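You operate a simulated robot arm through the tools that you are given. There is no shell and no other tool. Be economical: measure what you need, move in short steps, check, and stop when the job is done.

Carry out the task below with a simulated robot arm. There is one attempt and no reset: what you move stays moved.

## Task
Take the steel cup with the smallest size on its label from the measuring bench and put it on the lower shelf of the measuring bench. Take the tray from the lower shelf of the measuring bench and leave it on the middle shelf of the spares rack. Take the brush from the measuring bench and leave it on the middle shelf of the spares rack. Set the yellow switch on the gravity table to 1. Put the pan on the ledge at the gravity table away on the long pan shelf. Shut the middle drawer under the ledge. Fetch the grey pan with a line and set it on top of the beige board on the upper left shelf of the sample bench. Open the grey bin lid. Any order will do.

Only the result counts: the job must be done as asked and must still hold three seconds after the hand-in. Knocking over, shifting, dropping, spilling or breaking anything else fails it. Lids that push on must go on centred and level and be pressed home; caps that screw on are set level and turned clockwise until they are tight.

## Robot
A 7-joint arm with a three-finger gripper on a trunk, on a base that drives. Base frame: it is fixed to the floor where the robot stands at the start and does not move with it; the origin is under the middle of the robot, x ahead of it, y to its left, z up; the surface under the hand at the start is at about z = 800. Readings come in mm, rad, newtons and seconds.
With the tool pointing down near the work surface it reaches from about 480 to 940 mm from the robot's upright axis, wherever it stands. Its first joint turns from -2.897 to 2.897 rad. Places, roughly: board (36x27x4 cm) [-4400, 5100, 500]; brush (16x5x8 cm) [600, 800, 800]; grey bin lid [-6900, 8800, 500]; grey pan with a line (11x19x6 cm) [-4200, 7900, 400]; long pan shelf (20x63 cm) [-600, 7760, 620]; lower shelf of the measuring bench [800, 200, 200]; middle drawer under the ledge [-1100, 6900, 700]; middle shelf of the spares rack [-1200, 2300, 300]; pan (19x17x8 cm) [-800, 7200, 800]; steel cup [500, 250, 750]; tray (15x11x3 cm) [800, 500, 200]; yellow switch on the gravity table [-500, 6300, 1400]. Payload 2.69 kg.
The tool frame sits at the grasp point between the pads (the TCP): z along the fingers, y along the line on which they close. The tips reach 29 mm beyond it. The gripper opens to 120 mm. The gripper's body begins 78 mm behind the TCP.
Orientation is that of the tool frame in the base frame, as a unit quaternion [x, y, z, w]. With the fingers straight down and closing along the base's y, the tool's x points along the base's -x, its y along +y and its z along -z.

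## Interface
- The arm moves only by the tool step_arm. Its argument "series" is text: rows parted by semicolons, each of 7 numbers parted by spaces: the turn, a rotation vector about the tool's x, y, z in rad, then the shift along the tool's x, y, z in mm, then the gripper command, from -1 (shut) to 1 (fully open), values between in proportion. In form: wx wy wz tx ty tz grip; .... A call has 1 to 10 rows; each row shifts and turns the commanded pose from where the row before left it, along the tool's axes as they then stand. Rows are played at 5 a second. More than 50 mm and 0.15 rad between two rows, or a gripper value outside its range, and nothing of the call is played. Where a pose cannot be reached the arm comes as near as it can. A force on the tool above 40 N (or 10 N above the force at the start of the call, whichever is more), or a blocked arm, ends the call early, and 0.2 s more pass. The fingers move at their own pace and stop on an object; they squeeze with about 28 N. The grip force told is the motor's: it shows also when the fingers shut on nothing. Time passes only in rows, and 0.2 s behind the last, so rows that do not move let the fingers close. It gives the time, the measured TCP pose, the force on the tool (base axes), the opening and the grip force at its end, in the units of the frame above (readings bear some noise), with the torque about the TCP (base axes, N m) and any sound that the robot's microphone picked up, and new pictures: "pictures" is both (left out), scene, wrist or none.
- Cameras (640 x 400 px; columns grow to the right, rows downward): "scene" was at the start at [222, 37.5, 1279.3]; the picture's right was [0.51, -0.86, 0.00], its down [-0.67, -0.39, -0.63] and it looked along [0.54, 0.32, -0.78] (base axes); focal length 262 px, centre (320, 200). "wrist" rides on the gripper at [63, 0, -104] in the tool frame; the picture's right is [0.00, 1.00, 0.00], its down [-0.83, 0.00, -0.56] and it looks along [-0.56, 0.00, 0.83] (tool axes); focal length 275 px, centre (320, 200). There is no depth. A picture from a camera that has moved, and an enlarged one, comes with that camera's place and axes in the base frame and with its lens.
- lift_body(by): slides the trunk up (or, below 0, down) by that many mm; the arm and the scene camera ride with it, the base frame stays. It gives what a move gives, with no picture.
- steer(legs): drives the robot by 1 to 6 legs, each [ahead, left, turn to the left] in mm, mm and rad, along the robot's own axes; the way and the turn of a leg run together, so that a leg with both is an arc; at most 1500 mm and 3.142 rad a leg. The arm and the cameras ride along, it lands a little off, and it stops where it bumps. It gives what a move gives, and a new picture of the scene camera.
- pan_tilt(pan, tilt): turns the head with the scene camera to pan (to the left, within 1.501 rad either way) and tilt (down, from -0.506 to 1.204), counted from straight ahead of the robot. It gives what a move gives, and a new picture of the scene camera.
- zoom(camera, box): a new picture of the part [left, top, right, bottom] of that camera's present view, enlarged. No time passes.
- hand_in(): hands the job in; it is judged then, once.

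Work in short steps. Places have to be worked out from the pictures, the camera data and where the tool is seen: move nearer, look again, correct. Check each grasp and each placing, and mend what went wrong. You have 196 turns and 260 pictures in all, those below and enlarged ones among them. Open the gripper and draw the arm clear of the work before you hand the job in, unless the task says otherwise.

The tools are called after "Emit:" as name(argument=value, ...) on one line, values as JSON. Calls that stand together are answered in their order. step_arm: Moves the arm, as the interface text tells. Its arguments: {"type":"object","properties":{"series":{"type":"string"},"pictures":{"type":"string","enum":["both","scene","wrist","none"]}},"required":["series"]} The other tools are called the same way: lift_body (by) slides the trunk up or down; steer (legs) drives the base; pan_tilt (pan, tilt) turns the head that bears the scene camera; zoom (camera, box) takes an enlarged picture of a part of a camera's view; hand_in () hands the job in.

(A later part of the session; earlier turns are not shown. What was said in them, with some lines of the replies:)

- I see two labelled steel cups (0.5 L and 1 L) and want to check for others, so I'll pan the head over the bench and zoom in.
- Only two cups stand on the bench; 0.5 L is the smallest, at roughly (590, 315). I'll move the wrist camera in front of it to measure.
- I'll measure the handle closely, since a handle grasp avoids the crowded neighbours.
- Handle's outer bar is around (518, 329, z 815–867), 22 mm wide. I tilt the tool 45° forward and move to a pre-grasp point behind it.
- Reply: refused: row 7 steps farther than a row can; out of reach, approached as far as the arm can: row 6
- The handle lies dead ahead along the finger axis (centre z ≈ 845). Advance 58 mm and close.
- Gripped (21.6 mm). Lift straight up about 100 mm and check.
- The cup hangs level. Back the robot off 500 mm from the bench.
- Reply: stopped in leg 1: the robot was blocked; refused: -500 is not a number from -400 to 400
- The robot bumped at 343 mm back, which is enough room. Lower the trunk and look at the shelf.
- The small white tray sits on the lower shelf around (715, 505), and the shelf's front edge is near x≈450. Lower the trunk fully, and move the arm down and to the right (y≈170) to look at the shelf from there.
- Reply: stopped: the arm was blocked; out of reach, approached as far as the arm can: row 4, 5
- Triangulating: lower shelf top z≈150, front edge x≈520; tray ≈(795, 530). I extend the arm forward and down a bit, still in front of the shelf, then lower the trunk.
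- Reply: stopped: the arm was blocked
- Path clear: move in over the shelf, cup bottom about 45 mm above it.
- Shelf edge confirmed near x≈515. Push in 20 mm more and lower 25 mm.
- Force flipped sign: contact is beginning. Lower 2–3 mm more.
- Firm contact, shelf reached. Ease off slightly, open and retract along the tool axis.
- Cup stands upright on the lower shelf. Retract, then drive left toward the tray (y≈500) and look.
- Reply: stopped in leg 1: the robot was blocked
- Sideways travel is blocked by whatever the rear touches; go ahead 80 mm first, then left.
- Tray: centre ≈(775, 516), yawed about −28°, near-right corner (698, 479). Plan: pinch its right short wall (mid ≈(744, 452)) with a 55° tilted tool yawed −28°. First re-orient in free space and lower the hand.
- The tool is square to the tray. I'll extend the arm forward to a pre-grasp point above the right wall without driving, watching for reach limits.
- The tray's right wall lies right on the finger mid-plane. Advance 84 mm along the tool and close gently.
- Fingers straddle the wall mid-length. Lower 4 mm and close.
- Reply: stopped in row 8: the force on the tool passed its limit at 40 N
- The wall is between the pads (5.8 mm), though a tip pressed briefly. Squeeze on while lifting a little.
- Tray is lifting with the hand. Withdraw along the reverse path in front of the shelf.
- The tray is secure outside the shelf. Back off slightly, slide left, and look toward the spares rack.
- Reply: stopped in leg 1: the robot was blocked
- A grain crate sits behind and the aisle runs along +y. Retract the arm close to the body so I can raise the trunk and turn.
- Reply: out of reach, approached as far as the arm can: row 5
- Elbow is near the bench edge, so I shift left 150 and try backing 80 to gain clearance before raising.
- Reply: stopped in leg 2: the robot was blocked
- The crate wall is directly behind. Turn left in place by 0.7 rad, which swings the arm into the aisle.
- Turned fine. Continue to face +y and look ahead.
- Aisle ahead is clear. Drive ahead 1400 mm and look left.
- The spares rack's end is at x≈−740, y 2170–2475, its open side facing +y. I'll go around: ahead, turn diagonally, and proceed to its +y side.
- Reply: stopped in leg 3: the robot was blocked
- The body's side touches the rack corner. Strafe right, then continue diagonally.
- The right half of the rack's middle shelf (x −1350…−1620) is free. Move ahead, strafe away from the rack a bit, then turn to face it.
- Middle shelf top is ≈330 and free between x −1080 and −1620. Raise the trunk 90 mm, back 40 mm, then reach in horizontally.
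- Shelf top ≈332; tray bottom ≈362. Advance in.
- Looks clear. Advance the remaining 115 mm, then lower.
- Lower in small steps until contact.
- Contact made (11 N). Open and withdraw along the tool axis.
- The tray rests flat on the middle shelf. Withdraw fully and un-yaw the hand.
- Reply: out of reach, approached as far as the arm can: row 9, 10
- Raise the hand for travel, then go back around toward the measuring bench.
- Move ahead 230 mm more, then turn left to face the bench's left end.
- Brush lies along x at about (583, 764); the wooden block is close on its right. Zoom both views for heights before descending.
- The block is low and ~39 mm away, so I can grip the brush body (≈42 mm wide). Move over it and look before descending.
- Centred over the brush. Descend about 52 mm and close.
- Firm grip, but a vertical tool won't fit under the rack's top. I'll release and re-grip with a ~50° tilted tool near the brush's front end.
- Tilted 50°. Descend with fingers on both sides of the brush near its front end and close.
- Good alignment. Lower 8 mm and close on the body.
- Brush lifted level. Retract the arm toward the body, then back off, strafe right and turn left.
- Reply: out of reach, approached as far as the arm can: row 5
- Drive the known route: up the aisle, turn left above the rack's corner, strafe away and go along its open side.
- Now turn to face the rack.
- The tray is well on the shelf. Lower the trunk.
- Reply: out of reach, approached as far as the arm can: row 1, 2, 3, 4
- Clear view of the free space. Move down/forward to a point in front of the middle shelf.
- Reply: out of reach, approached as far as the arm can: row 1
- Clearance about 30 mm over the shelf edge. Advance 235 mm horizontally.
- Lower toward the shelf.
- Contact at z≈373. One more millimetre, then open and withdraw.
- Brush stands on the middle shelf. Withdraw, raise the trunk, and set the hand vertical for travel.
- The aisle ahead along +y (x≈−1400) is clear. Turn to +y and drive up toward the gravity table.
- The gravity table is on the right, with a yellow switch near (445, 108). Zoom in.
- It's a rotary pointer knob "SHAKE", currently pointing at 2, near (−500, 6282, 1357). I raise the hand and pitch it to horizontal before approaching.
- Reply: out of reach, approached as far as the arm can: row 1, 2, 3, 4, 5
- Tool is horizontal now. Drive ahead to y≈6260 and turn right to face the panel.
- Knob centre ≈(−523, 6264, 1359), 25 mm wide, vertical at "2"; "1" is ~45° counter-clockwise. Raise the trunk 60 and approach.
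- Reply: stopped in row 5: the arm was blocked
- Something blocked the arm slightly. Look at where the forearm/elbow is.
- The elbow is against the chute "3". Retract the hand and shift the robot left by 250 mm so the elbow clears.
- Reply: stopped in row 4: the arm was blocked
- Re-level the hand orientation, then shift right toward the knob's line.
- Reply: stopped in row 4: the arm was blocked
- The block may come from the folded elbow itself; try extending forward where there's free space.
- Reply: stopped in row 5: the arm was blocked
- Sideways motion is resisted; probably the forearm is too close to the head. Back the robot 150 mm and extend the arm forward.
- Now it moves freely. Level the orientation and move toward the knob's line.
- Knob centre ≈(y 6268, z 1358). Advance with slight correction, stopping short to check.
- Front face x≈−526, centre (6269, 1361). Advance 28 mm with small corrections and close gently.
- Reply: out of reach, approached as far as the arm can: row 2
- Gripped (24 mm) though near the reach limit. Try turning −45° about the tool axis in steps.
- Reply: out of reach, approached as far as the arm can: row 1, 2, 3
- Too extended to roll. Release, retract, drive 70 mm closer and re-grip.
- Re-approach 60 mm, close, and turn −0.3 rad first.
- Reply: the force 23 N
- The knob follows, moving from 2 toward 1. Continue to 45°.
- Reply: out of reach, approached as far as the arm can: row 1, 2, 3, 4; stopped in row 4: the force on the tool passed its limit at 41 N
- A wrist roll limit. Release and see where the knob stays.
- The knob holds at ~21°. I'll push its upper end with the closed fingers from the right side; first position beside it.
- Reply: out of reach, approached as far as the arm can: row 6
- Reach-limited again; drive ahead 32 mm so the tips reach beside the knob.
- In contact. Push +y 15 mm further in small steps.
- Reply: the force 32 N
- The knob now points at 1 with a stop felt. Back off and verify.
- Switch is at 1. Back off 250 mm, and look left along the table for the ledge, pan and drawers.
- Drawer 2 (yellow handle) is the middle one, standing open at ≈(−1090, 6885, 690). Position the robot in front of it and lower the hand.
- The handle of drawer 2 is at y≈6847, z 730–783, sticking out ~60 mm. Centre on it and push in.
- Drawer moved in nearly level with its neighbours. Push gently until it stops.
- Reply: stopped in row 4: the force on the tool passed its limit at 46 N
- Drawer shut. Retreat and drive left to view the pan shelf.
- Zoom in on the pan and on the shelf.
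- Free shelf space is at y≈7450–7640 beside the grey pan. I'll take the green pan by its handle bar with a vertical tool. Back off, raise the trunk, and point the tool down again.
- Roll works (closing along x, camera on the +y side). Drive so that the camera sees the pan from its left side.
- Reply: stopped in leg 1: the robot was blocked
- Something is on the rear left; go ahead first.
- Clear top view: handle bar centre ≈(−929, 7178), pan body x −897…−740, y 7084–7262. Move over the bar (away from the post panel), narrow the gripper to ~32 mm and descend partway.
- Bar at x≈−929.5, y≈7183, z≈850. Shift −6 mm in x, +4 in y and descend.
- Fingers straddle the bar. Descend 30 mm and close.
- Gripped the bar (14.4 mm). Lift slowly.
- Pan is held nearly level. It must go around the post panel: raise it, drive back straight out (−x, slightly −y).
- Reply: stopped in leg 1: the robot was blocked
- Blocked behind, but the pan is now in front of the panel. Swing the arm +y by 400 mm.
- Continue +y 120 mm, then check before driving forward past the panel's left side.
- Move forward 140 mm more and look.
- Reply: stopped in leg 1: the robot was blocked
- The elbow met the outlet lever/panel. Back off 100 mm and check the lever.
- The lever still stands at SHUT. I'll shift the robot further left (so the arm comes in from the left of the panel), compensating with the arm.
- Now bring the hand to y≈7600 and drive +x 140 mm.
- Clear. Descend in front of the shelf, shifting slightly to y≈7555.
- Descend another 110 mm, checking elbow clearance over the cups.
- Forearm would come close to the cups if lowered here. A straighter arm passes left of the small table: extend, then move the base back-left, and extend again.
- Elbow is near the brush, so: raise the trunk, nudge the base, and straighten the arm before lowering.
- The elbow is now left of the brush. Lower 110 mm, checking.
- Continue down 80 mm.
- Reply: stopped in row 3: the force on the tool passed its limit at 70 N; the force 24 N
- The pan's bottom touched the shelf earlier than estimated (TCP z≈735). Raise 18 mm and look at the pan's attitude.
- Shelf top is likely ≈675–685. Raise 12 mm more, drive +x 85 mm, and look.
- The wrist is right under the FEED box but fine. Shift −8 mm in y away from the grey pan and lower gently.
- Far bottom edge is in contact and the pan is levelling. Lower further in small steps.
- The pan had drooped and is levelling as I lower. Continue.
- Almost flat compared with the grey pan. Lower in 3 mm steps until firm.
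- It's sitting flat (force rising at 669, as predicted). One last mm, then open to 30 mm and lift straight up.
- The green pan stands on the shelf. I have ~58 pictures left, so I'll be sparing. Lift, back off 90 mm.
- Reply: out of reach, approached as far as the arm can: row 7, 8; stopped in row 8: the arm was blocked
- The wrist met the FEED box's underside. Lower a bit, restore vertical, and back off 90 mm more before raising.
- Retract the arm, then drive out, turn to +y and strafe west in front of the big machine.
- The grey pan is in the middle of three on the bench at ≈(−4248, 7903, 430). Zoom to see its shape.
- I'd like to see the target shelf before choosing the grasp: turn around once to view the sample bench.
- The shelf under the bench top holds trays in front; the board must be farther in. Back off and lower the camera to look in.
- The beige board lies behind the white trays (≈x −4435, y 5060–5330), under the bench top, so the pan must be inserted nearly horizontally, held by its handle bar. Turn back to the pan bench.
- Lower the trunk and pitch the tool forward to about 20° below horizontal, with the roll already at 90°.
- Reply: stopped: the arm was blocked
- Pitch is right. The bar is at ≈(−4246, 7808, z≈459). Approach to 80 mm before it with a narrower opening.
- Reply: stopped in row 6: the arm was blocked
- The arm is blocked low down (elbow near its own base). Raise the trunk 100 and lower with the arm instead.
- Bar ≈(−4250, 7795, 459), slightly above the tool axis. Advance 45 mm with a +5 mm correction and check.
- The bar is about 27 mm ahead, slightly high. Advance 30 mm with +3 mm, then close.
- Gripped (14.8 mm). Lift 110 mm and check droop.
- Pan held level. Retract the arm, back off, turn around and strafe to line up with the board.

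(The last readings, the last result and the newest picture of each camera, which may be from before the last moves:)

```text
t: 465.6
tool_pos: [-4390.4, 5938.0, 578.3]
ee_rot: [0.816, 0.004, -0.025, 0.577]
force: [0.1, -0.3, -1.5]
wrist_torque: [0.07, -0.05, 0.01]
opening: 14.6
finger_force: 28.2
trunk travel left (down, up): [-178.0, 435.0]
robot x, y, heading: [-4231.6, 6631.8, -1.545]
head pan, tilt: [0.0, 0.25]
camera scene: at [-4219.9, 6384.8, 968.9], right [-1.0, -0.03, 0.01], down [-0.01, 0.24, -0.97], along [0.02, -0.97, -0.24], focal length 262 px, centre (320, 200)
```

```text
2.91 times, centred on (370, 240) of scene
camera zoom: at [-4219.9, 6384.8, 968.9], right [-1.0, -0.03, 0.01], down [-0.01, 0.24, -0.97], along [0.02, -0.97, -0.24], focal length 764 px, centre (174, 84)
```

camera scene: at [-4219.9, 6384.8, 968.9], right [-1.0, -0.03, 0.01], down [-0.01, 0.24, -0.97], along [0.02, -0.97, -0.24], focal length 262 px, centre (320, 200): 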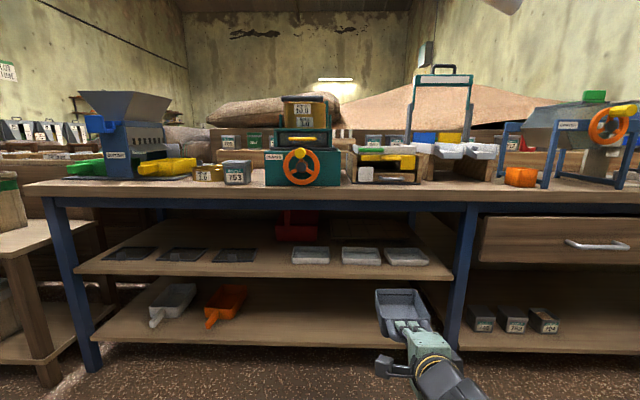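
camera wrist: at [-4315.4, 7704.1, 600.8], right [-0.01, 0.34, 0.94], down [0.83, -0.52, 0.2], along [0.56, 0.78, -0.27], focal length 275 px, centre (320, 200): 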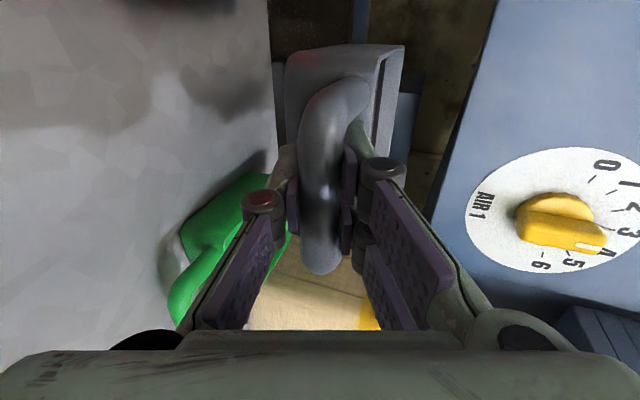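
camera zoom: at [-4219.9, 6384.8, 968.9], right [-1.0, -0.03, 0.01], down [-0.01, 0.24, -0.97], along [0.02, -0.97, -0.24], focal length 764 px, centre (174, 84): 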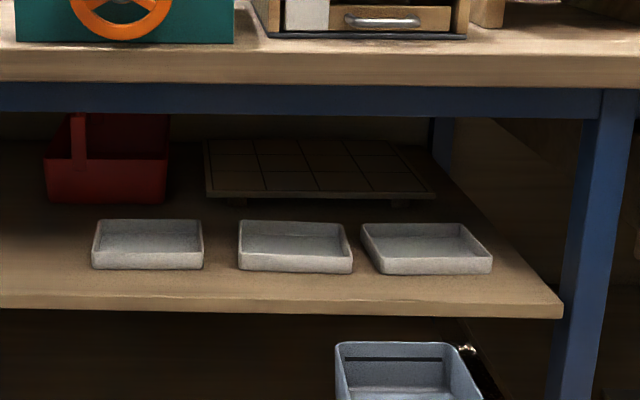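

Board: centre ≈(−4424, 5140), top z≈527, with trays (top ≈517) in front and 729 clearance above. Correct the small roll, align x, and drive in 385 mm.

Emit:
step_arm(series="0 0 0.048 -20 0 0 -1;0 0 0 -22 2 0 -1;0 0 0 0 0 0 -1", pictures="none")

Emit:
steer(legs=[[380, 0, 0]])

Emit:
step_arm(series="0 0 0 0 0 0 -1", pictures="wrist")

```text
t: 466.6
tool_pos: [-4408.7, 5930.3, 580.1]
ee_rot: [0.817, 0.016, -0.011, 0.576]
force: [-0.2, -0.1, -1.8]
wrist_torque: [0.07, 0.01, 0.0]
opening: 14.6
finger_force: 27.8
trunk travel left (down, up): [-178.0, 435.0]
robot x, y, heading: [-4231.3, 6632.2, -1.546]
head pan, tilt: [0.0, 0.25]
stopped in row 3: the arm was blocked; the commanded pose is now the measured one
```

```text
t: 469.0
tool_pos: [-4405.7, 5554.5, 580.1]
ee_rot: [0.818, 0.012, -0.011, 0.575]
force: [-0.2, 0.2, -0.8]
wrist_torque: [0.05, -0.03, 0.01]
opening: 14.9
finger_force: 28.4
trunk travel left (down, up): [-178.0, 435.0]
robot x, y, heading: [-4222.5, 6255.0, -1.55]
head pan, tilt: [0.0, 0.25]
camera scene: at [-4215.2, 6007.2, 964.3], right [-1.0, -0.02, 0.0], down [-0.01, 0.25, -0.97], along [0.02, -0.97, -0.25], focal length 262 px, centre (320, 200)
```

scene: 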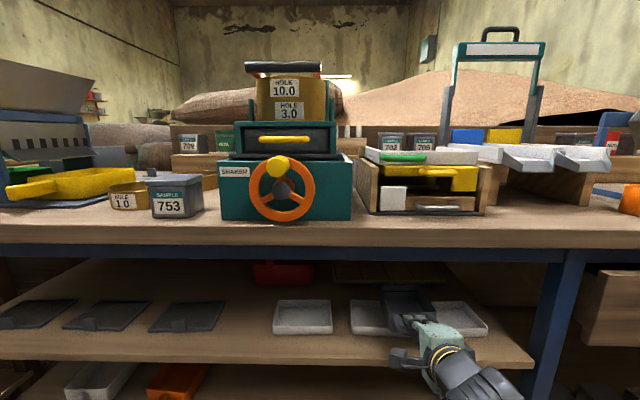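

```text
t: 469.4
tool_pos: [-4405.5, 5553.1, 579.5]
ee_rot: [0.818, 0.012, -0.013, 0.575]
force: [1.0, 0.6, -1.5]
wrist_torque: [0.05, 0.0, 0.03]
opening: 14.9
finger_force: 27.9
trunk travel left (down, up): [-178.0, 435.0]
robot x, y, heading: [-4222.0, 6256.3, -1.551]
head pan, tilt: [0.0, 0.25]
camera wrist: at [-4343.1, 5652.4, 612.3], right [0.04, -0.34, 0.94], down [-0.83, 0.52, 0.22], along [-0.56, -0.79, -0.26], focal length 275 px, centre (320, 200)
```

wrist: 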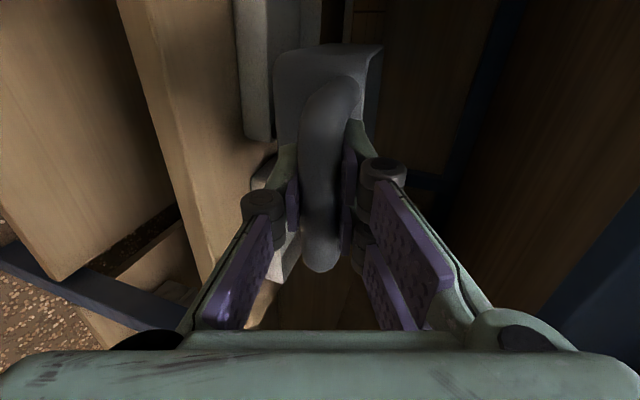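

Aligned over the trays with clearance. Extend in ~160 mm.

Emit:
step_arm(series="0 0 0 -2.7 13.7 37.6 -1;0 0 0 -2.7 13.7 37.6 -1;0 0 0 -2.7 13.7 37.6 -1;0 0 0 -2.7 13.7 37.6 -1;0 0 0 0 0 0 -1", pictures="both")

```text
t: 470.6
tool_pos: [-4415.7, 5394.2, 579.7]
ee_rot: [0.818, 0.011, -0.011, 0.575]
force: [1.0, 0.1, -1.7]
wrist_torque: [0.09, 0.01, 0.03]
opening: 14.5
finger_force: 28.6
trunk travel left (down, up): [-178.0, 435.0]
robot x, y, heading: [-4221.6, 6255.4, -1.557]
head pan, tilt: [0.0, 0.25]
camera scene: at [-4216.6, 6006.1, 963.6], right [-1.0, -0.02, 0.0], down [0.0, 0.25, -0.97], along [0.02, -0.97, -0.25], focal length 262 px, centre (320, 200)
camera wrist: at [-4352.2, 5492.3, 613.0], right [0.03, -0.34, 0.94], down [-0.83, 0.52, 0.22], along [-0.56, -0.79, -0.26], focal length 275 px, centre (320, 200)
```

scene: 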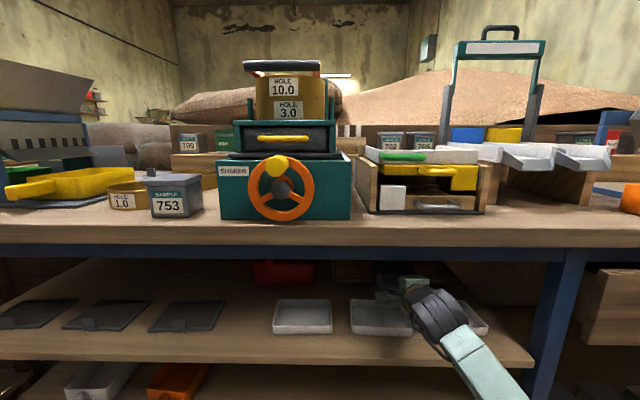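
wrist: 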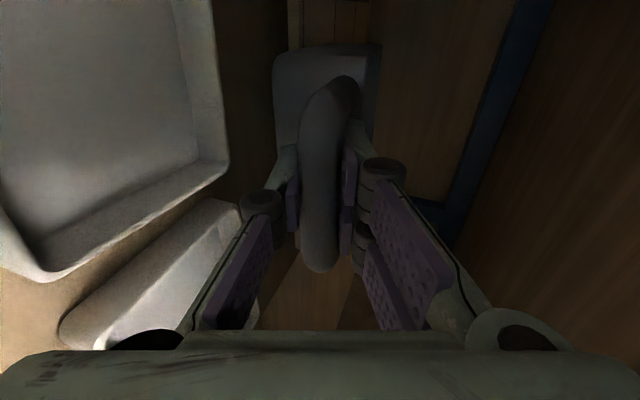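

Pan bottom ≈539, board top ≈520–527. Continue 120 mm, rising 5 mm.

Emit:
step_arm(series="0 0 0 -2.5 15 37.3 -1;0 0 0 -2.5 15 37.3 -1;0 0 0 -2.5 15 37.3 -1;0 0 0 0 0 0 -1", pictures="wrist")

```text
t: 471.6
tool_pos: [-4420.6, 5273.0, 584.8]
ee_rot: [0.818, 0.011, -0.011, 0.575]
force: [-0.7, -0.1, -1.2]
wrist_torque: [0.12, -0.02, 0.01]
opening: 14.9
finger_force: 27.6
trunk travel left (down, up): [-178.0, 435.0]
robot x, y, heading: [-4221.2, 6259.3, -1.553]
head pan, tilt: [0.0, 0.25]
camera wrist: at [-4358.6, 5370.9, 618.3], right [0.04, -0.34, 0.94], down [-0.83, 0.52, 0.22], along [-0.56, -0.79, -0.26], focal length 275 px, centre (320, 200)
```

wrist: 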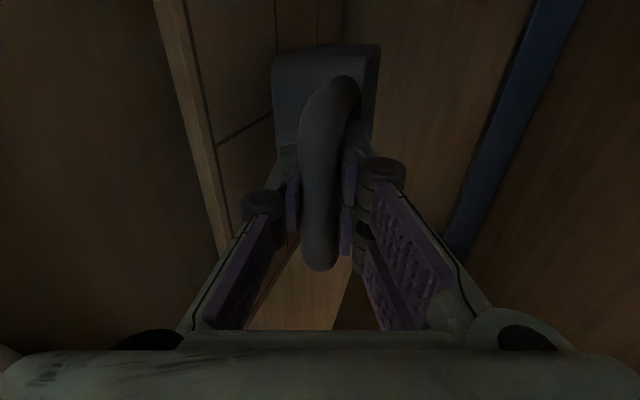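

Pan body is over the board (front edge y≈5259). Lower gently.

Emit:
step_arm(series="0 0 0 0 -4.7 1.7 -1;0 0 0 0 -4.7 1.7 -1;0 0 0 0 0 0 -1", pictures="none")

Emit:
step_arm(series="0 0 0 0 -2.8 1 -1;0 0 0 0 0 0 -1", pictures="none")

Emit:
step_arm(series="0 0 0 0 -2.8 1 -1;0 0 0 0 0 0 -1", pictures="none")

```text
t: 472.4
tool_pos: [-4422.5, 5274.3, 573.8]
ee_rot: [0.818, 0.01, -0.01, 0.575]
force: [0.6, -0.4, -1.5]
wrist_torque: [0.05, 0.01, -0.01]
opening: 14.5
finger_force: 27.9
trunk travel left (down, up): [-178.0, 435.0]
robot x, y, heading: [-4226.8, 6253.8, -1.55]
head pan, tilt: [0.0, 0.25]
```

```text
t: 473.0
tool_pos: [-4423.7, 5272.8, 570.5]
ee_rot: [0.818, 0.01, -0.011, 0.574]
force: [-1.2, -0.1, -1.4]
wrist_torque: [0.09, 0.0, 0.0]
opening: 14.8
finger_force: 27.9
trunk travel left (down, up): [-178.0, 435.0]
robot x, y, heading: [-4223.0, 6253.5, -1.553]
head pan, tilt: [0.0, 0.25]
```

```text
t: 473.6
tool_pos: [-4422.6, 5271.8, 568.3]
ee_rot: [0.818, 0.01, -0.01, 0.575]
force: [0.0, 1.1, 0.5]
wrist_torque: [-0.19, -0.1, 0.09]
opening: 14.8
finger_force: 27.7
trunk travel left (down, up): [-178.0, 435.0]
robot x, y, heading: [-4224.0, 6254.8, -1.548]
head pan, tilt: [0.0, 0.25]
```

Contact beginning at 568. Lower 2–3 mm more in small steps.

Emit:
step_arm(series="0 0 0 0 -1.9 0.7 -1;0 0 0 0 0 0 -1", pictures="none")

Emit:
step_arm(series="0 0 0 0 -1.4 0.5 -1;0 0 0 0 0 0 -1", pictures="wrist")

```text
t: 474.2
tool_pos: [-4422.7, 5273.0, 564.3]
ee_rot: [0.819, 0.011, -0.01, 0.574]
force: [0.6, 0.4, -0.2]
wrist_torque: [-0.12, -0.05, 0.07]
opening: 14.5
finger_force: 28.1
trunk travel left (down, up): [-178.0, 435.0]
robot x, y, heading: [-4221.7, 6257.6, -1.55]
head pan, tilt: [0.0, 0.25]
```

```text
t: 474.8
tool_pos: [-4422.4, 5273.6, 565.0]
ee_rot: [0.818, 0.01, -0.011, 0.574]
force: [-1.2, 0.9, 0.2]
wrist_torque: [-0.1, -0.05, -0.07]
opening: 14.7
finger_force: 27.7
trunk travel left (down, up): [-178.0, 435.0]
robot x, y, heading: [-4220.8, 6256.2, -1.548]
head pan, tilt: [0.0, 0.25]
camera wrist: at [-4360.3, 5371.4, 597.8], right [0.03, -0.34, 0.94], down [-0.83, 0.52, 0.22], along [-0.56, -0.79, -0.26], focal length 275 px, centre (320, 200)
```

wrist: 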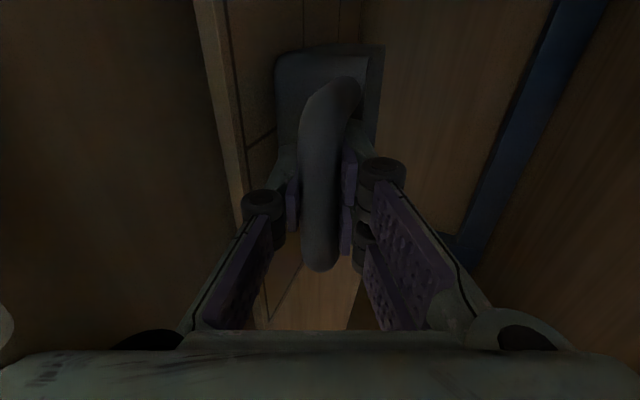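

Emit:
step_arm(series="0 0 0 0 -2.4 0.8 -1;0 0 0 0 0 0 -1", pictures="none")

Emit:
step_arm(series="0 0 0 0 -2.4 0.8 -1;0 0 0 0 0 0 -1", pictures="none")

Emit:
step_arm(series="0 0 0 0 -2.4 0.8 -1;0 0 0 0 0 0 -1", pictures="none")

```text
t: 475.4
tool_pos: [-4423.1, 5274.4, 561.9]
ee_rot: [0.818, 0.011, -0.011, 0.575]
force: [0.3, -0.5, 0.5]
wrist_torque: [-0.12, -0.09, 0.02]
opening: 14.5
finger_force: 28.2
trunk travel left (down, up): [-178.0, 435.0]
robot x, y, heading: [-4221.5, 6258.0, -1.549]
head pan, tilt: [0.0, 0.25]
```

```text
t: 476.0
tool_pos: [-4423.2, 5272.4, 559.4]
ee_rot: [0.819, 0.011, -0.01, 0.574]
force: [1.0, 0.9, 0.9]
wrist_torque: [-0.15, -0.1, 0.07]
opening: 14.8
finger_force: 28.0
trunk travel left (down, up): [-178.0, 435.0]
robot x, y, heading: [-4225.9, 6256.8, -1.552]
head pan, tilt: [0.0, 0.25]
```

```text
t: 476.6
tool_pos: [-4424.1, 5274.1, 556.8]
ee_rot: [0.819, 0.01, -0.01, 0.574]
force: [-0.2, 0.7, 0.8]
wrist_torque: [-0.09, -0.05, 0.07]
opening: 14.8
finger_force: 27.8
trunk travel left (down, up): [-178.0, 435.0]
robot x, y, heading: [-4223.6, 6259.3, -1.552]
head pan, tilt: [0.0, 0.25]
```

Emit:
step_arm(series="0 0 0 0 -2.4 0.8 -1;0 0 0 0 0 0 -1", pictures="none")

Emit:
step_arm(series="0 0 0 0 -2.4 0.8 -1;0 0 0 0 0 0 -1", pictures="wrist")

```text
t: 477.2
tool_pos: [-4423.5, 5273.3, 554.1]
ee_rot: [0.819, 0.011, -0.011, 0.574]
force: [-0.3, 1.5, 0.8]
wrist_torque: [-0.11, -0.04, 0.0]
opening: 15.1
finger_force: 27.8
trunk travel left (down, up): [-178.0, 435.0]
robot x, y, heading: [-4219.4, 6255.2, -1.554]
head pan, tilt: [0.0, 0.25]
```

```text
t: 477.8
tool_pos: [-4423.1, 5272.7, 551.0]
ee_rot: [0.819, 0.011, -0.011, 0.574]
force: [-1.2, 1.1, 0.3]
wrist_torque: [-0.09, 0.0, -0.07]
opening: 14.8
finger_force: 27.9
trunk travel left (down, up): [-178.0, 435.0]
robot x, y, heading: [-4224.6, 6255.9, -1.551]
head pan, tilt: [0.0, 0.25]
camera wrist: at [-4361.2, 5371.5, 584.9], right [0.03, -0.34, 0.94], down [-0.83, 0.52, 0.22], along [-0.56, -0.79, -0.26], focal length 275 px, centre (320, 200)
```

wrist: 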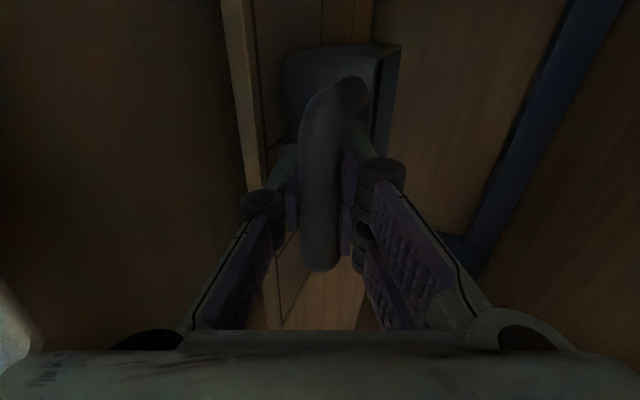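

The pan sits flat on the board (near bottom edge at board level). Open slightly and withdraw along the tool axis.

Emit:
step_arm(series="0 0 0 0 0 0 -0.58;0 0 0 0 0 0 -0.58;0 0 0 0 0 -12 -0.58;0 0 0 0 0 -20 -0.58;0 0 0 0 -5 -25 -0.58;0 0 0 0 -10 -30 -0.58;0 0 0 0 -10 -30 -0.58;0 0 0 0 0 0 -0.58", pictures="wrist")

```text
t: 479.6
tool_pos: [-4425.3, 5393.9, 568.3]
ee_rot: [0.818, 0.011, -0.011, 0.575]
force: [-0.2, -0.3, -0.7]
wrist_torque: [-0.01, 0.01, 0.01]
opening: 25.1
finger_force: 0.0
trunk travel left (down, up): [-178.0, 435.0]
robot x, y, heading: [-4224.8, 6257.6, -1.553]
head pan, tilt: [0.0, 0.25]
camera wrist: at [-4362.7, 5491.4, 601.7], right [0.03, -0.34, 0.94], down [-0.83, 0.52, 0.22], along [-0.56, -0.79, -0.26], focal length 275 px, centre (320, 200)
```

wrist: 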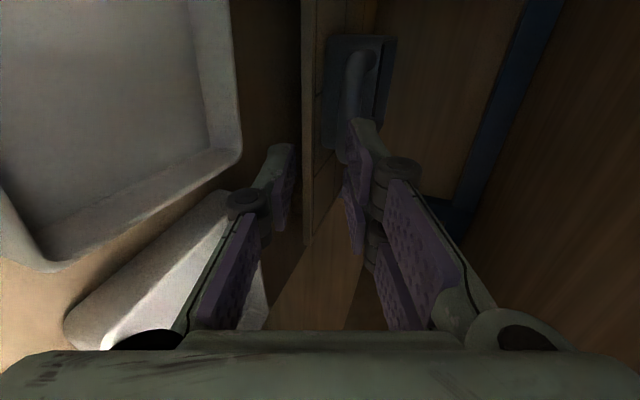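

The pan stays on the board. Withdraw, turn and head west toward the grey bin.

Emit:
steer(legs=[[-400, 0, 0], [0, 0, 3.124], [0, 1000, 0], [0, 0, 0.7]])

```text
t: 499.4
tool_pos: [-5626.1, 7437.8, 568.6]
ee_rot: [-0.284, 0.767, 0.545, -0.183]
force: [0.0, 0.2, -0.2]
wrist_torque: [-0.01, -0.02, 0.03]
opening: 25.0
finger_force: 0.1
trunk travel left (down, up): [-178.0, 435.0]
robot x, y, heading: [-5237.5, 6641.0, 2.276]
head pan, tilt: [0.0, 0.25]
camera scene: at [-5398.7, 6829.2, 963.7], right [0.76, 0.65, 0.0], down [0.16, -0.19, -0.97], along [-0.63, 0.74, -0.25], focal length 262 px, centre (320, 200)
```

scene: 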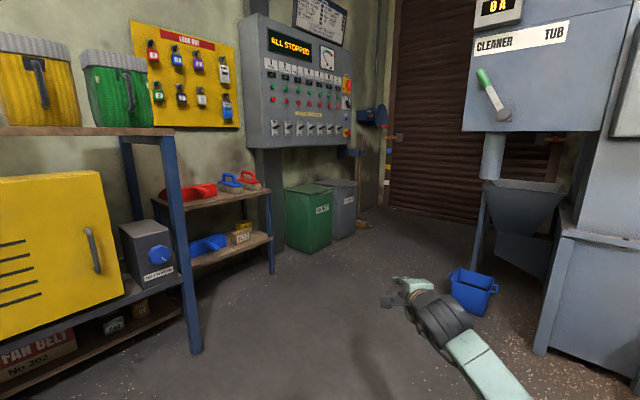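

Emit:
zoom(camera="scene", box=[270, 165, 390, 265])

```text
4.00 times, centred on (330, 215) of scene
camera zoom: at [-5398.7, 6829.2, 963.7], right [0.76, 0.65, 0.0], down [0.16, -0.19, -0.97], along [-0.63, 0.74, -0.25], focal length 1050 px, centre (280, 140)
```

zoom: 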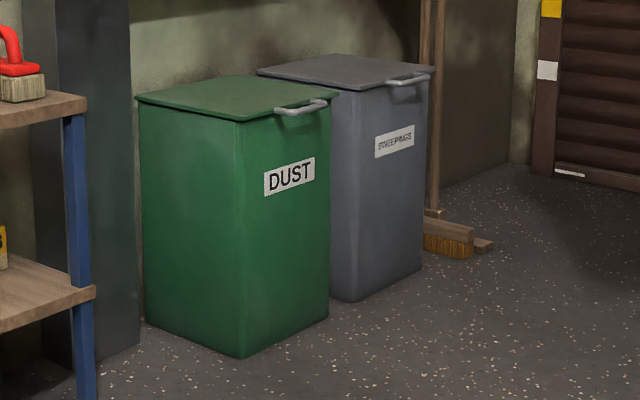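

The grey bin's lid handle bar is at ≈(−6700, 8800, 500), hinged at the wall side. Drive up diagonally, stopping short.

Emit:
steer(legs=[[1100, -193, 0], [440, 0, 0], [0, 0, 0.124]])

Emit:
step_arm(series="0 0 0 0 0 0 -0.3", pictures="wrist")

```text
t: 508.0
tool_pos: [-6598.2, 8673.0, 568.3]
ee_rot: [-0.337, 0.746, 0.531, -0.22]
force: [0.6, 0.7, 0.9]
wrist_torque: [-0.02, 0.04, 0.02]
opening: 24.9
finger_force: 0.0
trunk travel left (down, up): [-178.0, 435.0]
robot x, y, heading: [-6104.7, 7937.0, 2.415]
head pan, tilt: [0.0, 0.25]
camera scene: at [-6289.0, 8101.7, 963.7], right [0.67, 0.75, 0.0], down [0.18, -0.16, -0.97], along [-0.72, 0.65, -0.25], focal length 262 px, centre (320, 200)
```

scene: 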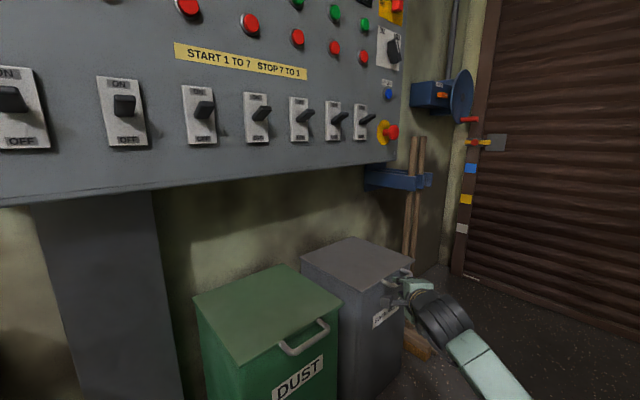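

```text
t: 508.4
tool_pos: [-6598.7, 8673.3, 568.4]
ee_rot: [-0.336, 0.746, 0.531, -0.22]
force: [1.0, 0.8, 0.3]
wrist_torque: [0.0, -0.04, 0.0]
opening: 42.2
finger_force: 0.1
trunk travel left (down, up): [-178.0, 435.0]
robot x, y, heading: [-6106.2, 7937.7, 2.414]
head pan, tilt: [0.0, 0.25]
camera wrist: at [-6570.5, 8559.6, 601.8], right [-0.27, 0.21, 0.94], down [0.94, 0.25, 0.22], along [-0.2, 0.94, -0.26], focal length 275 px, centre (320, 200)
```

wrist: 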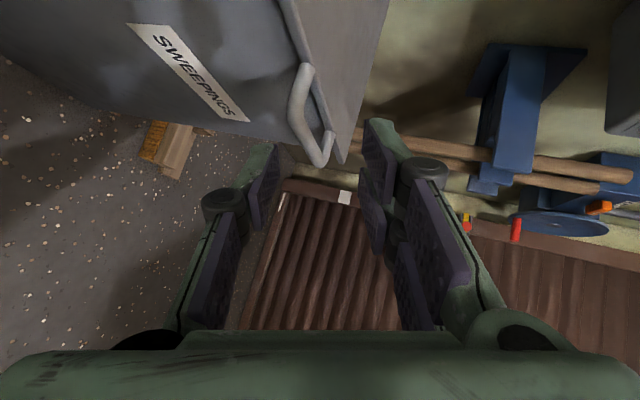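

Bar ≈(−6697, 8790, 500). Advance 105 mm along the tool with alignment corrections, then check.

Emit:
step_arm(series="0 0 0 -6 -4.5 35 -0.3;0 0 0 -6 -4.5 35 -0.3;0 0 0 -6 -4 35 -0.3;0 0 0 0 0 0 -0.3", pictures="wrist")

```text
t: 509.4
tool_pos: [-6657.3, 8751.7, 521.7]
ee_rot: [-0.337, 0.745, 0.531, -0.221]
force: [0.3, 0.2, -0.1]
wrist_torque: [0.02, 0.0, -0.04]
opening: 42.1
finger_force: 0.2
trunk travel left (down, up): [-178.0, 435.0]
robot x, y, heading: [-6104.2, 7934.7, 2.414]
head pan, tilt: [0.0, 0.25]
camera wrist: at [-6629.1, 8637.1, 554.3], right [-0.27, 0.21, 0.94], down [0.94, 0.26, 0.22], along [-0.2, 0.94, -0.26], focal length 275 px, centre (320, 200)
```

wrist: 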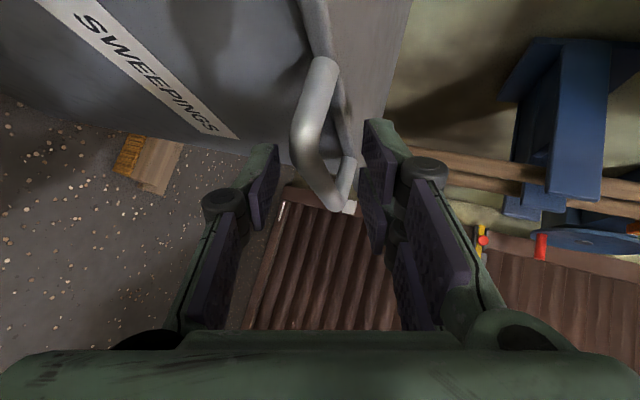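

The handle bar already lies between the fingers. Close on it.

Emit:
step_arm(series="0 0 0 0 0 4 -0.3;0 0 0 0 0 0 -1;0 0 0 0 0 0 -1;0 0 0 0 0 0 -1", pictures="wrist")

```text
t: 510.4
tool_pos: [-6658.0, 8753.8, 519.2]
ee_rot: [-0.337, 0.746, 0.531, -0.219]
force: [8.9, -10.1, -5.0]
wrist_torque: [0.57, -0.27, 0.08]
opening: 19.0
finger_force: 30.5
trunk travel left (down, up): [-178.0, 435.0]
robot x, y, heading: [-6103.6, 7939.4, 2.415]
head pan, tilt: [0.0, 0.25]
camera wrist: at [-6630.5, 8639.8, 552.3], right [-0.27, 0.21, 0.94], down [0.94, 0.26, 0.22], along [-0.19, 0.94, -0.26], focal length 275 px, centre (320, 200)
```

wrist: 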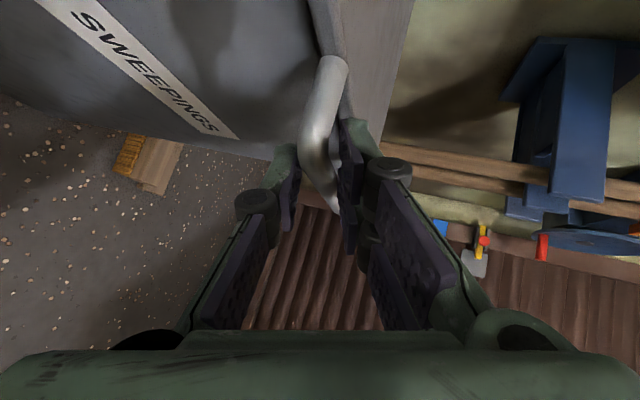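

Gripped. Lift along the lid's arc, first ~15°.

Emit:
step_arm(series="0 0 0 0 26.6 -8.8 -1;0 0 0 1.9 27.4 -6.8 -1;0 0 0 3.3 27 -5.1 -1;0 0 0 0 0 0 -1", pictures="wrist")

```text
t: 511.4
tool_pos: [-6668.7, 8753.5, 603.9]
ee_rot: [-0.337, 0.746, 0.531, -0.22]
force: [-1.4, 3.4, -3.3]
wrist_torque: [1.11, -0.05, 0.14]
opening: 18.4
finger_force: 43.8
trunk travel left (down, up): [-178.0, 435.0]
robot x, y, heading: [-6102.5, 7937.8, 2.413]
head pan, tilt: [0.0, 0.25]
camera wrist: at [-6640.7, 8639.7, 637.3], right [-0.27, 0.21, 0.94], down [0.94, 0.25, 0.22], along [-0.19, 0.95, -0.26], focal length 275 px, centre (320, 200)
```

wrist: 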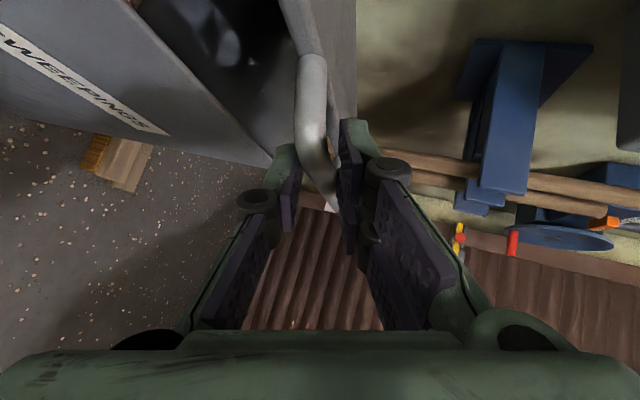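

Lid is opening. Continue along the arc to ~45°.

Emit:
step_arm(series="0 0 0 4.7 26.6 -3.3 -1;0 0 0 7.4 27.7 -0.6 -1;0 0 0 7.4 26.7 -0.3 -1;0 0 0 10.1 25.9 3.2 -1;0 0 0 11.5 25.5 4.8 -1;0 0 0 13 24.2 6.9 -1;0 0 0 0 0 0 -1", pictures="wrist")

```text
t: 512.9
tool_pos: [-6752.8, 8753.5, 753.3]
ee_rot: [-0.335, 0.741, 0.539, -0.22]
force: [10.2, -9.0, 8.8]
wrist_torque: [1.33, 0.05, 0.62]
opening: 18.3
finger_force: 43.9
trunk travel left (down, up): [-178.0, 435.0]
robot x, y, heading: [-6106.9, 7934.8, 2.413]
head pan, tilt: [0.0, 0.25]
stopped in row 7: the force on the tool passed its limit at 41 N (the readings are from after the stop); the commanded pose is now the measured one
camera wrist: at [-6725.1, 8639.5, 786.2], right [-0.26, 0.19, 0.94], down [0.94, 0.25, 0.21], along [-0.2, 0.95, -0.25], focal length 275 px, centre (320, 200)
```

wrist: 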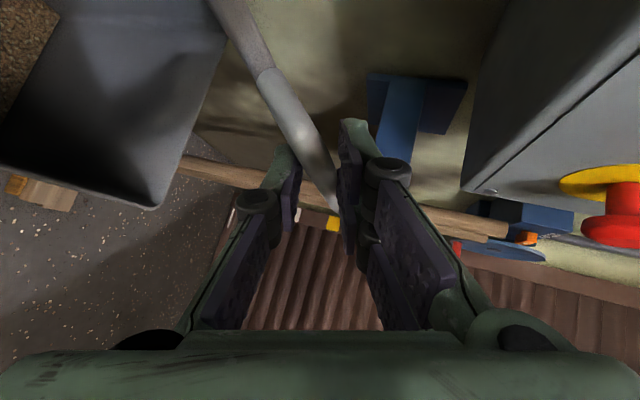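

The lid is at ~46°. Loosen slightly to a cage and pitch the hand upward so it can follow the lid beneath the control panel.

Emit:
step_arm(series="0 0 0 0 0 0 -0.62;0 0 0 0 0 0 -0.62;-0.13 0 0 0 0 0 -0.62;-0.13 0 0 0 0 0 -0.62;-0.13 0 0 0 0 0 -0.62;-0.13 0 0 0 0 0 -0.62;-0.13 0 0 0 0 0 -0.62;-0.13 0 0 0 0 0 -0.62;0 0 0 0 0 0 -0.62", pictures="wrist")

```text
t: 514.9
tool_pos: [-6756.7, 8753.2, 747.0]
ee_rot: [-0.227, 0.485, 0.776, -0.332]
force: [-7.6, -6.2, -10.1]
wrist_torque: [-0.29, -0.13, 0.26]
opening: 28.9
finger_force: 4.6
trunk travel left (down, up): [-178.0, 435.0]
robot x, y, heading: [-6103.3, 7937.7, 2.415]
head pan, tilt: [0.0, 0.25]
camera wrist: at [-6730.0, 8644.9, 700.1], right [0.29, -0.31, 0.9], down [0.94, 0.28, -0.21], along [-0.18, 0.91, 0.37], focal length 275 px, centre (320, 200)
```

wrist: 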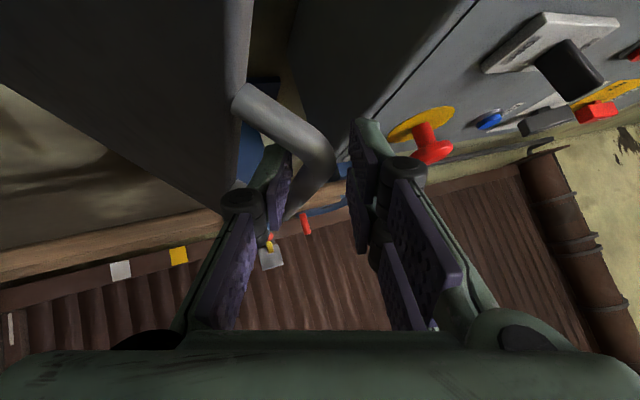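

The bar rests in the fork. Open the fork to 60 mm for slack, then use the trunk (up) and base (toward the wall) to push the lid on.

Emit:
step_arm(series="0 0 0 0 0 0 -0.3;0 0 0 0 0 0 0;0 0 0 0 0 0 0", pictures="none")

Emit:
steer(legs=[[45, 40, 0]])

Emit:
lift_body(by=40)

Emit:
step_arm(series="0 0 0 0 0 0 0", pictures="wrist")

```text
t: 515.7
tool_pos: [-6752.9, 8755.6, 750.3]
ee_rot: [-0.226, 0.486, 0.777, -0.33]
force: [-1.0, 0.0, 0.1]
wrist_torque: [-0.02, 0.01, 0.02]
opening: 59.6
finger_force: 0.0
trunk travel left (down, up): [-178.0, 435.0]
robot x, y, heading: [-6103.3, 7938.8, 2.41]
head pan, tilt: [0.0, 0.25]
```

```text
t: 516.7
tool_pos: [-6811.6, 8754.7, 752.1]
ee_rot: [-0.223, 0.484, 0.778, -0.333]
force: [19.8, 5.6, 17.2]
wrist_torque: [0.1, 0.27, -0.27]
opening: 78.4
finger_force: 7.5
trunk travel left (down, up): [-178.0, 435.0]
robot x, y, heading: [-6161.1, 7937.0, 2.409]
head pan, tilt: [0.0, 0.25]
camera scene: at [-6347.4, 8100.4, 964.4], right [0.67, 0.75, 0.0], down [0.18, -0.16, -0.97], along [-0.72, 0.65, -0.24], focal length 262 px, centre (320, 200)
```

scene: 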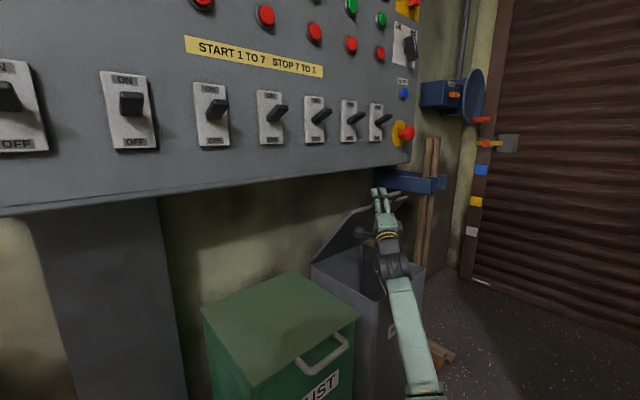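

```text
t: 517.5
tool_pos: [-6813.2, 8755.9, 790.4]
ee_rot: [-0.225, 0.485, 0.777, -0.333]
force: [-0.2, -0.4, 0.3]
wrist_torque: [0.0, -0.03, 0.01]
opening: 63.3
finger_force: 0.2
trunk travel left (down, up): [-218.0, 395.0]
robot x, y, heading: [-6160.9, 7936.3, 2.413]
head pan, tilt: [0.0, 0.25]
```

```text
t: 517.9
tool_pos: [-6812.4, 8754.7, 790.1]
ee_rot: [-0.225, 0.485, 0.777, -0.332]
force: [1.3, -0.2, 1.1]
wrist_torque: [0.01, -0.01, -0.01]
opening: 59.7
finger_force: 0.1
trunk travel left (down, up): [-218.0, 395.0]
robot x, y, heading: [-6165.2, 7937.3, 2.411]
head pan, tilt: [0.0, 0.25]
camera wrist: at [-6786.4, 8645.8, 744.3], right [0.3, -0.31, 0.9], down [0.94, 0.27, -0.21], along [-0.18, 0.91, 0.37], focal length 275 px, centre (320, 200)
```

wrist: 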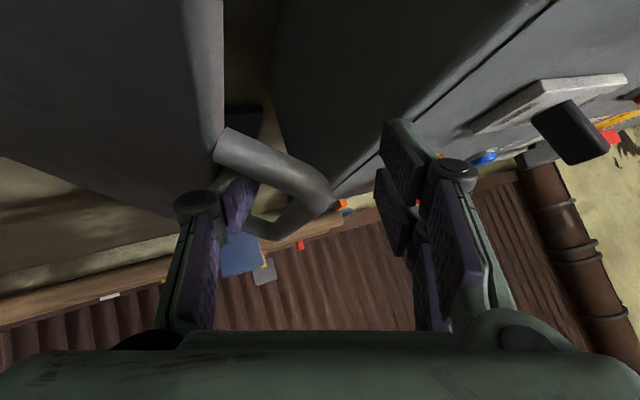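

The lid stays where it is left (friction hinge), now ~60°. Withdraw from the fork, close the fingers, and drop lower to push the lid's underside.

Emit:
step_arm(series="0 0 0 0 0 -35 0;0 0 0 0 0 -35 0;0 0 0 0 0 -15 -1;0 0 0 0 -36 -17 -1;0 0 0 0 -18 -8 -1;0 0 0 0 0 0 -1;0 0 0 0 0 0 -1", pictures="wrist")

```text
t: 519.5
tool_pos: [-6755.7, 8705.3, 694.2]
ee_rot: [-0.224, 0.485, 0.778, -0.332]
force: [0.0, 0.5, 0.5]
wrist_torque: [-0.02, -0.02, -0.02]
opening: 0.0
finger_force: 25.6
trunk travel left (down, up): [-218.0, 395.0]
robot x, y, heading: [-6165.3, 7934.9, 2.409]
head pan, tilt: [0.0, 0.25]
camera wrist: at [-6729.5, 8595.7, 648.1], right [0.29, -0.31, 0.9], down [0.94, 0.27, -0.21], along [-0.18, 0.91, 0.37], focal length 275 px, centre (320, 200)
```

wrist: 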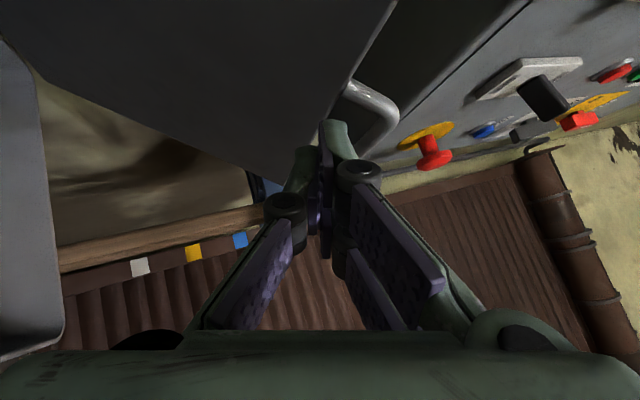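

The closed fingers are under the lid. Drive forward along the heading to push it up.

Emit:
steer(legs=[[130, 0, 0]])

```text
t: 520.8
tool_pos: [-6856.6, 8790.1, 694.5]
ee_rot: [-0.226, 0.484, 0.777, -0.334]
force: [-0.1, 0.5, 0.1]
wrist_torque: [0.01, 0.0, -0.02]
opening: 0.0
finger_force: 27.8
trunk travel left (down, up): [-218.0, 395.0]
robot x, y, heading: [-6265.2, 8023.5, 2.418]
head pan, tilt: [0.0, 0.25]
camera scene: at [-6448.4, 8188.6, 1003.7], right [0.66, 0.75, 0.0], down [0.18, -0.16, -0.97], along [-0.73, 0.64, -0.25], focal length 262 px, centre (320, 200)
```

scene: 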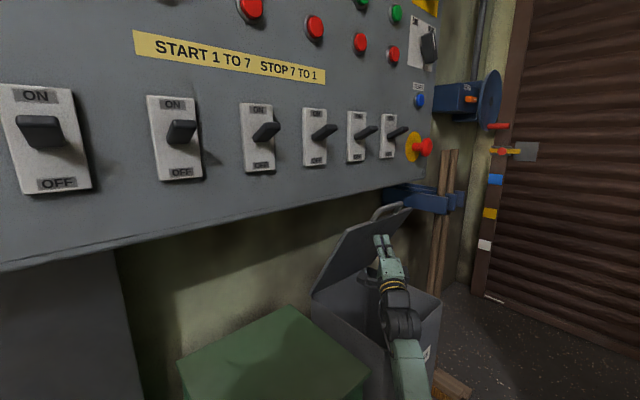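

Continue pushing 70 mm.

Emit:
steer(legs=[[70, 0, 0]])

```text
t: 521.9
tool_pos: [-6897.5, 8838.1, 695.0]
ee_rot: [-0.221, 0.485, 0.779, -0.331]
force: [0.0, 0.6, 0.5]
wrist_torque: [0.02, -0.01, -0.03]
opening: 0.2
finger_force: 28.0
trunk travel left (down, up): [-218.0, 395.0]
robot x, y, heading: [-6311.7, 8066.2, 2.412]
head pan, tilt: [0.0, 0.25]
stopped in leg 1: the force on the tool passed its limit at 65 N (the readings are from after the stop); the commanded pose is now the measured one
camera scene: at [-6496.2, 8231.9, 1003.7], right [0.67, 0.75, 0.0], down [0.18, -0.16, -0.97], along [-0.72, 0.64, -0.25], focal length 262 px, centre (320, 200)
```

scene: 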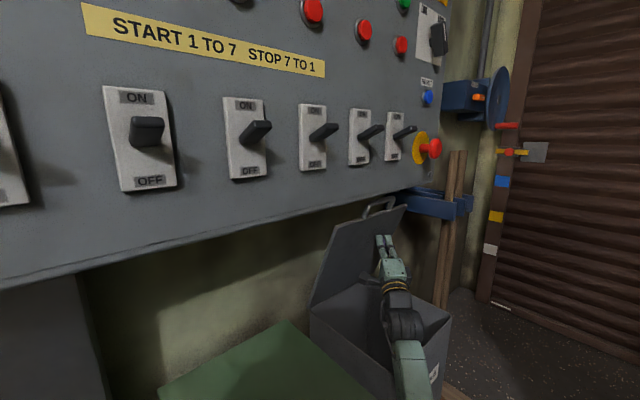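

A strong resistance: probably the lid's stop. Probe a little more with the arm.

Emit:
step_arm(series="0 0 0 4 2 7 -1;0 0 0 4 2 7 -1;0 0 0 0 0 0 -1", pictures="wrist")

```text
t: 522.3
tool_pos: [-6898.2, 8843.0, 696.2]
ee_rot: [-0.217, 0.489, 0.779, -0.328]
force: [4.1, -1.6, -4.0]
wrist_torque: [0.06, -0.01, 0.06]
opening: 0.0
finger_force: 28.4
trunk travel left (down, up): [-218.0, 395.0]
robot x, y, heading: [-6311.3, 8067.5, 2.412]
head pan, tilt: [0.0, 0.25]
stopped in row 2: the force on the tool passed its limit at 47 N (the readings are from after the stop); the commanded pose is now the measured one
camera wrist: at [-6873.7, 8733.3, 650.3], right [0.3, -0.31, 0.9], down [0.94, 0.26, -0.22], along [-0.16, 0.92, 0.37], focal length 275 px, centre (320, 200)
```

wrist: 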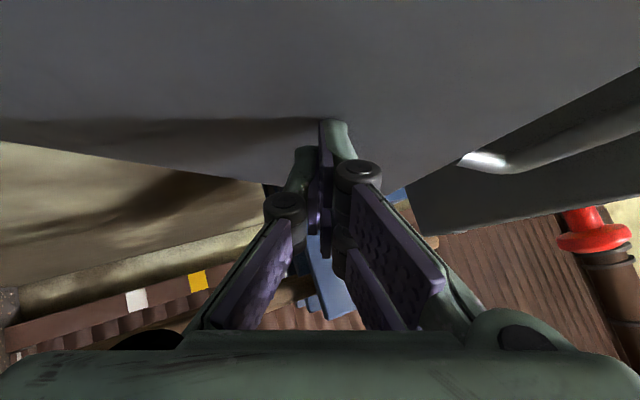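

Lid is at ≈67°; hinge friction is large at this low lever. Retract a bit, go higher near the lid's edge, and push again.

Emit:
step_arm(series="0 0 0 0 0 -25 -1;0 0 0 0 0 -30 -1;0 0 0 0 0 0 -1", pictures="none")

Emit:
lift_body(by=95)

Emit:
steer(legs=[[50, 30, 0]])

```text
t: 523.1
tool_pos: [-6866.5, 8805.3, 688.5]
ee_rot: [-0.224, 0.477, 0.784, -0.329]
force: [0.3, 0.3, 0.7]
wrist_torque: [-0.02, 0.01, -0.01]
opening: 0.1
finger_force: 28.0
trunk travel left (down, up): [-218.0, 395.0]
robot x, y, heading: [-6310.1, 8067.1, 2.406]
head pan, tilt: [0.0, 0.25]
```

```text
t: 524.4
tool_pos: [-6860.5, 8810.2, 767.7]
ee_rot: [-0.218, 0.488, 0.779, -0.328]
force: [-0.4, -0.3, -0.1]
wrist_torque: [-0.01, -0.04, 0.02]
opening: 0.1
finger_force: 28.0
trunk travel left (down, up): [-313.0, 300.0]
robot x, y, heading: [-6306.3, 8065.4, 2.412]
head pan, tilt: [0.0, 0.25]
```

```text
t: 525.2
tool_pos: [-6868.5, 8813.7, 768.7]
ee_rot: [-0.213, 0.487, 0.781, -0.327]
force: [0.3, -0.1, 0.0]
wrist_torque: [-0.01, 0.01, 0.03]
opening: 0.0
finger_force: 28.0
trunk travel left (down, up): [-313.0, 300.0]
robot x, y, heading: [-6321.1, 8069.1, 2.412]
head pan, tilt: [0.0, 0.25]
stopped in leg 1: the force on the tool passed its limit at 64 N (the readings are from after the stop); the commanded pose is now the measured one
camera scene: at [-6507.8, 8234.3, 1098.7], right [0.67, 0.75, 0.0], down [0.18, -0.16, -0.97], along [-0.72, 0.65, -0.25], focal length 262 px, centre (320, 200)
```

scene: 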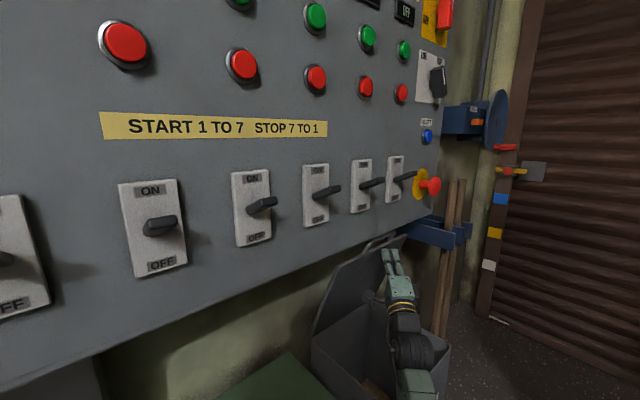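

The lid hits a hard stop at about 67–70°, so it is fully open. Retract the hand, back away and check that it stays.

Emit:
step_arm(series="0 0 0 0 0 -30 -1;0 0 0 0 0 -35 -0.5;0 0 0 0 0 -35 0;0 0 0 0 0 0 0.5", pictures="none")

Emit:
steer(legs=[[-350, 0, 0]])

Emit:
zoom(camera="scene", box=[260, 160, 440, 320])

```text
t: 526.4
tool_pos: [-6820.5, 8736.7, 781.5]
ee_rot: [-0.243, 0.441, 0.801, -0.325]
force: [-0.2, -0.7, 0.4]
wrist_torque: [0.02, -0.01, 0.01]
opening: 67.7
finger_force: 0.1
trunk travel left (down, up): [-313.0, 300.0]
robot x, y, heading: [-6321.8, 8070.4, 2.412]
head pan, tilt: [0.0, 0.25]
stopped in row 4: the arm was blocked; the commanded pose is now the measured one
```

```text
t: 528.7
tool_pos: [-6564.4, 8505.9, 779.8]
ee_rot: [-0.243, 0.443, 0.799, -0.325]
force: [-0.9, 0.0, 1.0]
wrist_torque: [-0.01, 0.0, -0.01]
opening: 90.0
finger_force: 0.1
trunk travel left (down, up): [-313.0, 300.0]
robot x, y, heading: [-6058.7, 7837.8, 2.416]
head pan, tilt: [0.0, 0.25]
camera scene: at [-6249.6, 8003.1, 1098.6], right [0.66, 0.75, 0.0], down [0.18, -0.16, -0.97], along [-0.72, 0.64, -0.25], focal length 262 px, centre (320, 200)
```

scene: 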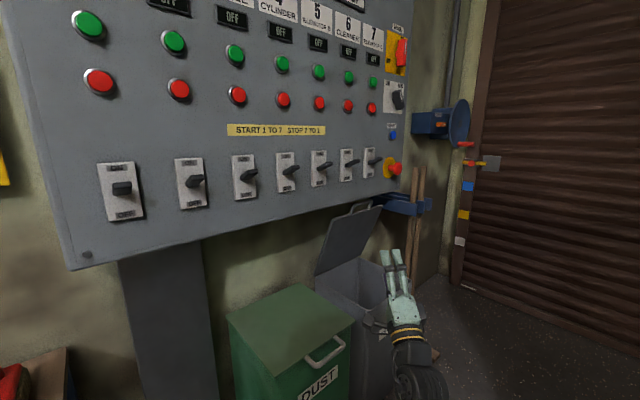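

```text
2.50 times, centred on (350, 240) of scene
camera zoom: at [-6249.6, 8003.1, 1098.6], right [0.66, 0.75, 0.0], down [0.18, -0.16, -0.97], along [-0.72, 0.64, -0.25], focal length 656 px, centre (245, 100)
```

zoom: 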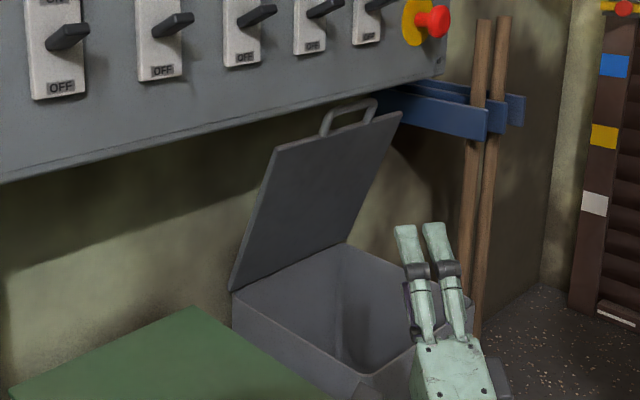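

The lid stays wide open and the hand is clear with the gripper open. Everything is done, so I hand in.

Emit:
hand_in()

```text
The job is handed in.
```

I carried out all eight tasks and handed the job in. I checked each one by picture or by touch at the time, and I don't have a verdict back yet.

- **Bin lid:** it stopped firmly at about 67–70° when I pushed it, so I took that as fully open. It stayed there when I backed away.
- **Outlet lever:** the elbow bumped the lever by the gravity table while I was carrying the pan. It still looked to be at SHUT afterwards.
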